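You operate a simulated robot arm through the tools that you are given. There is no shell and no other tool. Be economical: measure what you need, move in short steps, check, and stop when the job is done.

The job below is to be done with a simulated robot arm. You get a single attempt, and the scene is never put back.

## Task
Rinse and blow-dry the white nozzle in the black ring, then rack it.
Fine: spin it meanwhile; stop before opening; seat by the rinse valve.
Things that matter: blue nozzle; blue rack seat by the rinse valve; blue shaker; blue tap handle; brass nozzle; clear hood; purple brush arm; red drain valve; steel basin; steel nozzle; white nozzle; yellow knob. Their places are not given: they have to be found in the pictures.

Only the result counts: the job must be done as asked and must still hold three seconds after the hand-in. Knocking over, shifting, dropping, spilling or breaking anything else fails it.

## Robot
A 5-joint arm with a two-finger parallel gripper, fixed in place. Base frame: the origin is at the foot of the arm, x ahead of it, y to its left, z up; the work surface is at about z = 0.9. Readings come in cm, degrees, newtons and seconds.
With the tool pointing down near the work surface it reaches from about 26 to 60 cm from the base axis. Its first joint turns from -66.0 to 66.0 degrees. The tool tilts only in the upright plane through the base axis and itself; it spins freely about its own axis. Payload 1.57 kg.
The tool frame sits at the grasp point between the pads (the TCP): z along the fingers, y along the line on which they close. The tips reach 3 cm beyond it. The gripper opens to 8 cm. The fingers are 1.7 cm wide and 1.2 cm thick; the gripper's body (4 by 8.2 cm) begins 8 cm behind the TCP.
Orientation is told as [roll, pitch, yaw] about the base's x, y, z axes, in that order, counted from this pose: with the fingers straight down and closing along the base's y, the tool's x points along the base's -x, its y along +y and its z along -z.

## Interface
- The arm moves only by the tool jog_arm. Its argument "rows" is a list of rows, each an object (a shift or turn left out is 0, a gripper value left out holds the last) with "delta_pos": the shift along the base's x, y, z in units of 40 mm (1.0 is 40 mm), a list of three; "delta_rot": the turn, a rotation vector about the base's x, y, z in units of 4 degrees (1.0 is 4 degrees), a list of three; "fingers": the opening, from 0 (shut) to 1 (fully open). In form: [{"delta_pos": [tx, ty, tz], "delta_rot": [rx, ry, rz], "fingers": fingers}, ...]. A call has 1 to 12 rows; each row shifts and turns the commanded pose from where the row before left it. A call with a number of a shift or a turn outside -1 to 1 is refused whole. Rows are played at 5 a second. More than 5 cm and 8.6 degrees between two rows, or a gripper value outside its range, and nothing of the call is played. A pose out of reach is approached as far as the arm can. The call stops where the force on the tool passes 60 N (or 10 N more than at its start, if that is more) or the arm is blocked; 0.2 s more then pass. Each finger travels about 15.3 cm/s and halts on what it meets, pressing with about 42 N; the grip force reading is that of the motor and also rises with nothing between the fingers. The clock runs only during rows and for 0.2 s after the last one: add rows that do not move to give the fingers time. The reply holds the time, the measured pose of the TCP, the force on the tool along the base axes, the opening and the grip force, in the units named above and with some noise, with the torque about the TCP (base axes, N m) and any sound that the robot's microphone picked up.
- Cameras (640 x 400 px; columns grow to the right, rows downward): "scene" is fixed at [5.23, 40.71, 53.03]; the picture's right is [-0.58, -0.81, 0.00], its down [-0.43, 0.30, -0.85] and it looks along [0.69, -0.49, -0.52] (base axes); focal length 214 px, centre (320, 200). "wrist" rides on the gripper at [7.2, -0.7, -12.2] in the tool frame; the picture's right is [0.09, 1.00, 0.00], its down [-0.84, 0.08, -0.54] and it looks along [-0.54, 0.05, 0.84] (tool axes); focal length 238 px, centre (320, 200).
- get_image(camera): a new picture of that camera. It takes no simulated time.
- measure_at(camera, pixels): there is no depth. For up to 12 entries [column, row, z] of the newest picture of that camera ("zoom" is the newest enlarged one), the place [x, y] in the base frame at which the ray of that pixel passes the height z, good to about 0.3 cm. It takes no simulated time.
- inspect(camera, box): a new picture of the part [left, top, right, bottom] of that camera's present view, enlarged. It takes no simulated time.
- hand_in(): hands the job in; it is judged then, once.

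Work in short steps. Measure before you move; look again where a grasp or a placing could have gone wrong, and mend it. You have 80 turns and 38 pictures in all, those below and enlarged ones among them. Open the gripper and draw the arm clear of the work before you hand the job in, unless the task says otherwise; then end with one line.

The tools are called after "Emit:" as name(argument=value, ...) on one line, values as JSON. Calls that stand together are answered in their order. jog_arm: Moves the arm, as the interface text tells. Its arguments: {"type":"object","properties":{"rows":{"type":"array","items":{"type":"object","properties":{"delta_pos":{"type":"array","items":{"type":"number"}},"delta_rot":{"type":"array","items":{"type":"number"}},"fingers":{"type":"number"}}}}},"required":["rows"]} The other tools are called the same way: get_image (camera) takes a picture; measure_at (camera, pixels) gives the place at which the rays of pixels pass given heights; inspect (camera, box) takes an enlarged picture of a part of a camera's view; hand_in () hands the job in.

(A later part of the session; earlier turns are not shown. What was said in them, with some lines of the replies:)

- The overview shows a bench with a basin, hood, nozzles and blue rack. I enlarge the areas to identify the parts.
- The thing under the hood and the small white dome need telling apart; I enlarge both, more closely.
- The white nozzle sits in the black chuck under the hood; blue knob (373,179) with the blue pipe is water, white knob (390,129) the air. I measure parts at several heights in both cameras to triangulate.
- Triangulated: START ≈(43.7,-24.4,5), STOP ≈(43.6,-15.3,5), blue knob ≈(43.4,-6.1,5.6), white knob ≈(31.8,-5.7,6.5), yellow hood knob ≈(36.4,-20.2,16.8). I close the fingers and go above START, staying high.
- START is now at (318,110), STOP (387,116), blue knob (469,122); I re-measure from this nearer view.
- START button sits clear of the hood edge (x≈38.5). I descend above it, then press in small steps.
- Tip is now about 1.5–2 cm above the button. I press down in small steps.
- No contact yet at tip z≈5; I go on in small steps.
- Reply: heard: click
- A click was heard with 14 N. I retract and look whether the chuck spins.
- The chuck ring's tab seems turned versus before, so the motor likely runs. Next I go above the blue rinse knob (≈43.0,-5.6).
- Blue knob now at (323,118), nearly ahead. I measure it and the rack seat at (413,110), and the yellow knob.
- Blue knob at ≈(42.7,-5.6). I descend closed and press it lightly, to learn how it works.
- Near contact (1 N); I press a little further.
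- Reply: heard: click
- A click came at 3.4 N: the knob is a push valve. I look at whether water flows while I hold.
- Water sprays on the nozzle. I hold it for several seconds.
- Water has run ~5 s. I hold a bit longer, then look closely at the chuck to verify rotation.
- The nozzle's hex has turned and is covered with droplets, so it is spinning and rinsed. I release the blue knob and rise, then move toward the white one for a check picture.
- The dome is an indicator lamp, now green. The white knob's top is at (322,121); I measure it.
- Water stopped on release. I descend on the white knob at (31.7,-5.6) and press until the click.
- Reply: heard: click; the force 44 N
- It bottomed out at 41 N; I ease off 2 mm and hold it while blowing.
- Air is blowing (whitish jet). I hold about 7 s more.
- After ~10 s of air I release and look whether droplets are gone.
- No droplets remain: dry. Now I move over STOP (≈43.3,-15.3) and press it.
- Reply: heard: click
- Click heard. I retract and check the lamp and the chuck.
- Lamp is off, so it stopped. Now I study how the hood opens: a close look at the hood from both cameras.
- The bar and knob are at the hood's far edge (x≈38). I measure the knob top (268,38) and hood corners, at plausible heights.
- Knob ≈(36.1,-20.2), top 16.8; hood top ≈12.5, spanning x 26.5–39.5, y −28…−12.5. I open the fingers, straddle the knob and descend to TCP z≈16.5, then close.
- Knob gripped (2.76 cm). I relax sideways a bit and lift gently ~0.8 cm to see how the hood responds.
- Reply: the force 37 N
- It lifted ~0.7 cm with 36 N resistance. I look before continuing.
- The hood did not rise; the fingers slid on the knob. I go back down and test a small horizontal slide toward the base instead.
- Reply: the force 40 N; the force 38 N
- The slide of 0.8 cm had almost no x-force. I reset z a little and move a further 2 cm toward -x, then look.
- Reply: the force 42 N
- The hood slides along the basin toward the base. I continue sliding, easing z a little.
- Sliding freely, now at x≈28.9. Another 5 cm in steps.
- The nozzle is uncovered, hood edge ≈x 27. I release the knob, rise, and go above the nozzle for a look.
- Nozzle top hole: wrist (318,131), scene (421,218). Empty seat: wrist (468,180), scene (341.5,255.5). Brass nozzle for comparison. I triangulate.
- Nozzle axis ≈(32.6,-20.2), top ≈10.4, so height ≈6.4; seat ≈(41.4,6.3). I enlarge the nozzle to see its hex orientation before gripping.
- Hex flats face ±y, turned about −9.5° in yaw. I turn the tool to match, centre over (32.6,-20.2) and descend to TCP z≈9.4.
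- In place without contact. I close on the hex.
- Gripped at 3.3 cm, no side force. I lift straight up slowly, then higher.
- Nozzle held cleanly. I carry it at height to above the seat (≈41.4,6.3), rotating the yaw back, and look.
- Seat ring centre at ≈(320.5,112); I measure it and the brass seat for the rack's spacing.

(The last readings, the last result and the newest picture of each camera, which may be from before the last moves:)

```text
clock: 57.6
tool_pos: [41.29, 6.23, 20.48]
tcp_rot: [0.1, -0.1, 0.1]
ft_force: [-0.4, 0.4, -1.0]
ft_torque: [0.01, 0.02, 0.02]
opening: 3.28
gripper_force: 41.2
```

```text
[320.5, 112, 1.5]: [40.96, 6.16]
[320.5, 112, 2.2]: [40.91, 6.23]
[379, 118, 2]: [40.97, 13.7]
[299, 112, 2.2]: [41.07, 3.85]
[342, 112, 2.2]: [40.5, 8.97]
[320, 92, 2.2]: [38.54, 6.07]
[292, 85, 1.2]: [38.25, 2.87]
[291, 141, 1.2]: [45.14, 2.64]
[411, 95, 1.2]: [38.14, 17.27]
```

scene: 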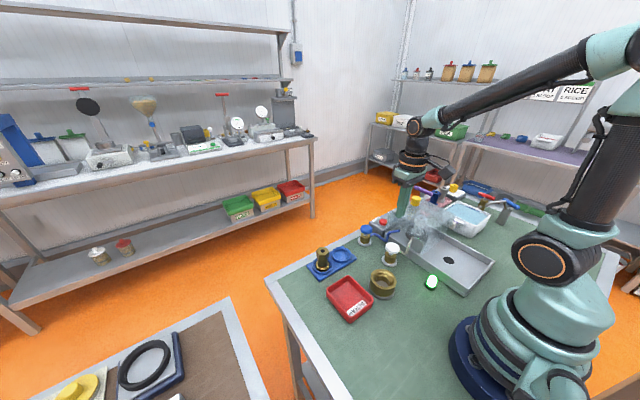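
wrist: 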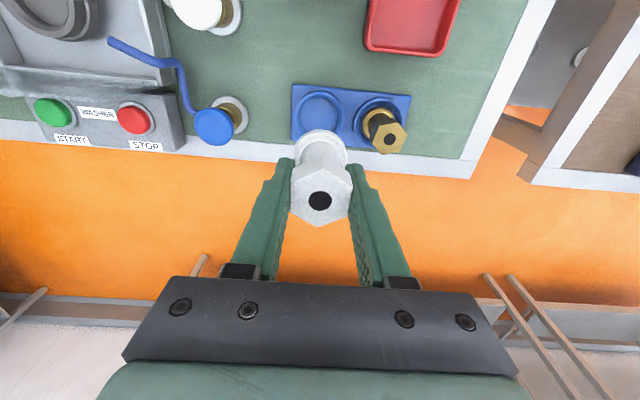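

Best estimate of seat: (41.3,6.2) — I'm on it. I descend, then approach contact slowly.

Emit:
jog_arm(rows=[{"delta_pos": [0, 0, -0.9]}, {"delta_pos": [0, 0, -0.9]}, {"delta_pos": [0, 0, -0.7]}, {"delta_pos": [0, 0, -0.3]}, {}])

Emit:
inspect(camera="scene", box=[300, 220, 380, 290])

```text
clock: 58.8
tool_pos: [41.32, 6.19, 9.4]
tcp_rot: [0.0, 0.0, 0.0]
ft_force: [0.4, 0.4, 0.0]
ft_torque: [-0.03, -0.02, 0.0]
opening: 3.3
gripper_force: 40.8
```

```text
5.71 times, centred on (340, 255) of scene
```

zoom: 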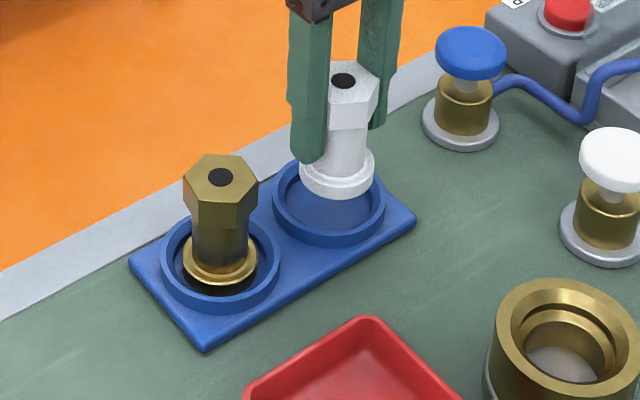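

The seat ring is wider than the flange; the flange sits ≈0.3 cm to the picture's right. I shift (+0.15,+0.2) cm and descend to contact.

Emit:
jog_arm(rows=[{"delta_pos": [0.04, 0.05, -0.2]}, {"delta_pos": [0, 0, -0.12]}, {"delta_pos": [0, 0, -0.1]}, {"delta_pos": [0, 0, -0.06]}, {}])

```text
clock: 60.0
tool_pos: [41.47, 6.46, 7.62]
tcp_rot: [0.1, 0.0, 0.0]
ft_force: [-0.8, -0.4, -0.3]
ft_torque: [0.0, -0.02, -0.02]
opening: 3.31
gripper_force: 41.4
```

Emit:
jog_arm(rows=[{"delta_pos": [0, 0, -0.06]}, {"delta_pos": [0, 0, -0.05]}, {}])

```text
clock: 60.8
tool_pos: [41.46, 6.5, 6.95]
tcp_rot: [0.0, 0.0, 0.0]
ft_force: [-1.9, 0.2, 0.6]
ft_torque: [-0.01, -0.03, -0.04]
opening: 3.29
gripper_force: 41.2
```

No contact yet at TCP z≈6.95; continuing in 1–2 mm steps.

Emit:
jog_arm(rows=[{"delta_pos": [0, 0, -0.04]}, {"delta_pos": [0, 0, -0.04]}, {}])

```text
clock: 61.6
tool_pos: [41.39, 6.62, 6.65]
tcp_rot: [0.0, 0.0, -0.1]
ft_force: [-0.2, -0.1, -0.7]
ft_torque: [0.0, 0.02, -0.01]
opening: 3.29
gripper_force: 41.1
```

Emit:
jog_arm(rows=[{"delta_pos": [0, -0.02, -0.04]}, {"delta_pos": [0, 0, -0.03]}, {}])

```text
clock: 62.4
tool_pos: [41.49, 6.41, 6.54]
tcp_rot: [0.1, -0.1, 0.0]
ft_force: [-0.2, 0.3, -1.8]
ft_torque: [-0.04, 0.0, 0.0]
opening: 3.29
gripper_force: 41.1
```

Emit:
jog_arm(rows=[{"delta_pos": [0, 0, -0.04]}, {"delta_pos": [0, 0, -0.04]}, {}])

```text
clock: 63.2
tool_pos: [41.56, 6.46, 6.28]
tcp_rot: [0.0, -0.1, 0.0]
ft_force: [-10.7, -1.2, 35.7]
ft_torque: [-0.04, 0.24, -0.03]
opening: 3.32
gripper_force: 40.8
```

Contact: 36 N at z≈6.28, on the seat floor. I ease up 1 mm, look before opening.

Emit:
jog_arm(rows=[{"delta_pos": [0, 0, 0.025]}, {}])

Emit:
inspect(camera="scene", box=[300, 220, 380, 290])

```text
clock: 63.8
tool_pos: [41.77, 6.56, 6.34]
tcp_rot: [0.0, -0.2, 0.0]
ft_force: [-1.3, -1.9, 23.9]
ft_torque: [-0.02, -0.16, -0.04]
opening: 3.3
gripper_force: 41.0
```

```text
5.71 times, centred on (340, 255) of scene
```

zoom: 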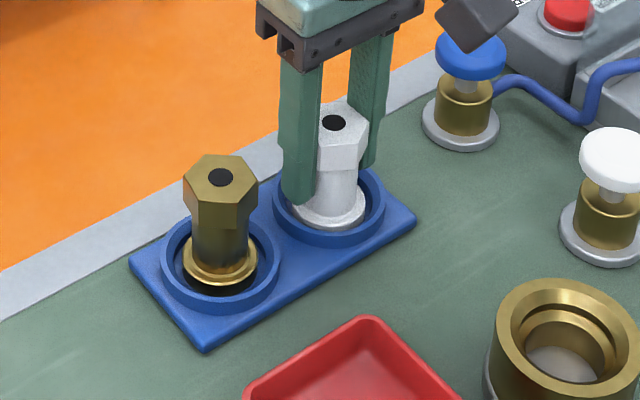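

The flange sits inside the seat ring, upright. I relieve the load, open modestly, and rise straight up.

Emit:
jog_arm(rows=[{"delta_pos": [0, 0, 0.03]}, {"fingers": 0.55}, {}, {}, {"delta_pos": [0, 0, 0.3]}, {"delta_pos": [0, 0, 0.8]}, {"delta_pos": [0, 0, 1]}, {"delta_pos": [0, 0, 1]}, {"delta_pos": [0, 0, 1]}, {}])

Emit:
get_image(camera="scene")

```text
clock: 66.0
tool_pos: [41.68, 6.27, 22.73]
tcp_rot: [0.0, -0.1, -0.1]
ft_force: [0.0, -0.6, 0.2]
ft_torque: [0.02, 0.04, 0.0]
opening: 4.38
gripper_force: 0.1
```

```text
0 pictures are left
```

scene: 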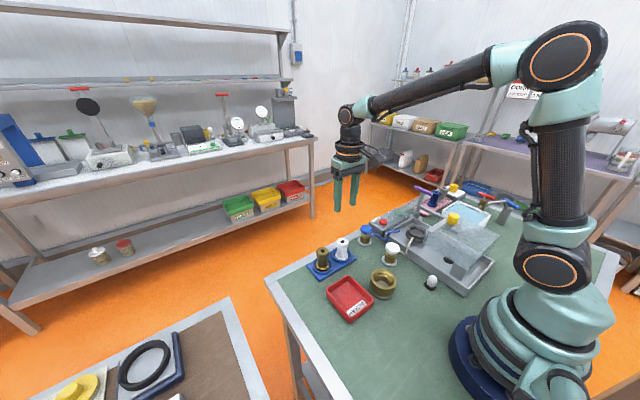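

White nozzle stands at (342,245) in the blue seat, lamp off. I open fully, rise a little more, and hand in.

Emit:
jog_arm(rows=[{"delta_pos": [-0.5, 0, 0.9], "fingers": 1}, {"delta_pos": [-0.5, 0, 0.9]}, {}, {}])

Emit:
hand_in()

```text
clock: 67.0
tool_pos: [37.64, 6.5, 29.94]
tcp_rot: [0.0, 0.0, 0.1]
ft_force: [0.7, 0.0, -0.8]
ft_torque: [0.01, 0.02, -0.02]
opening: 8.01
gripper_force: 0.0
```

```text
The job is handed in.
```

The white nozzle was rinsed and blown dry while spinning, the washer was stopped before I opened the hood, and the nozzle now stands in the blue rack seat by the rinse valve; I left the hood slid open, and the job is handed in.
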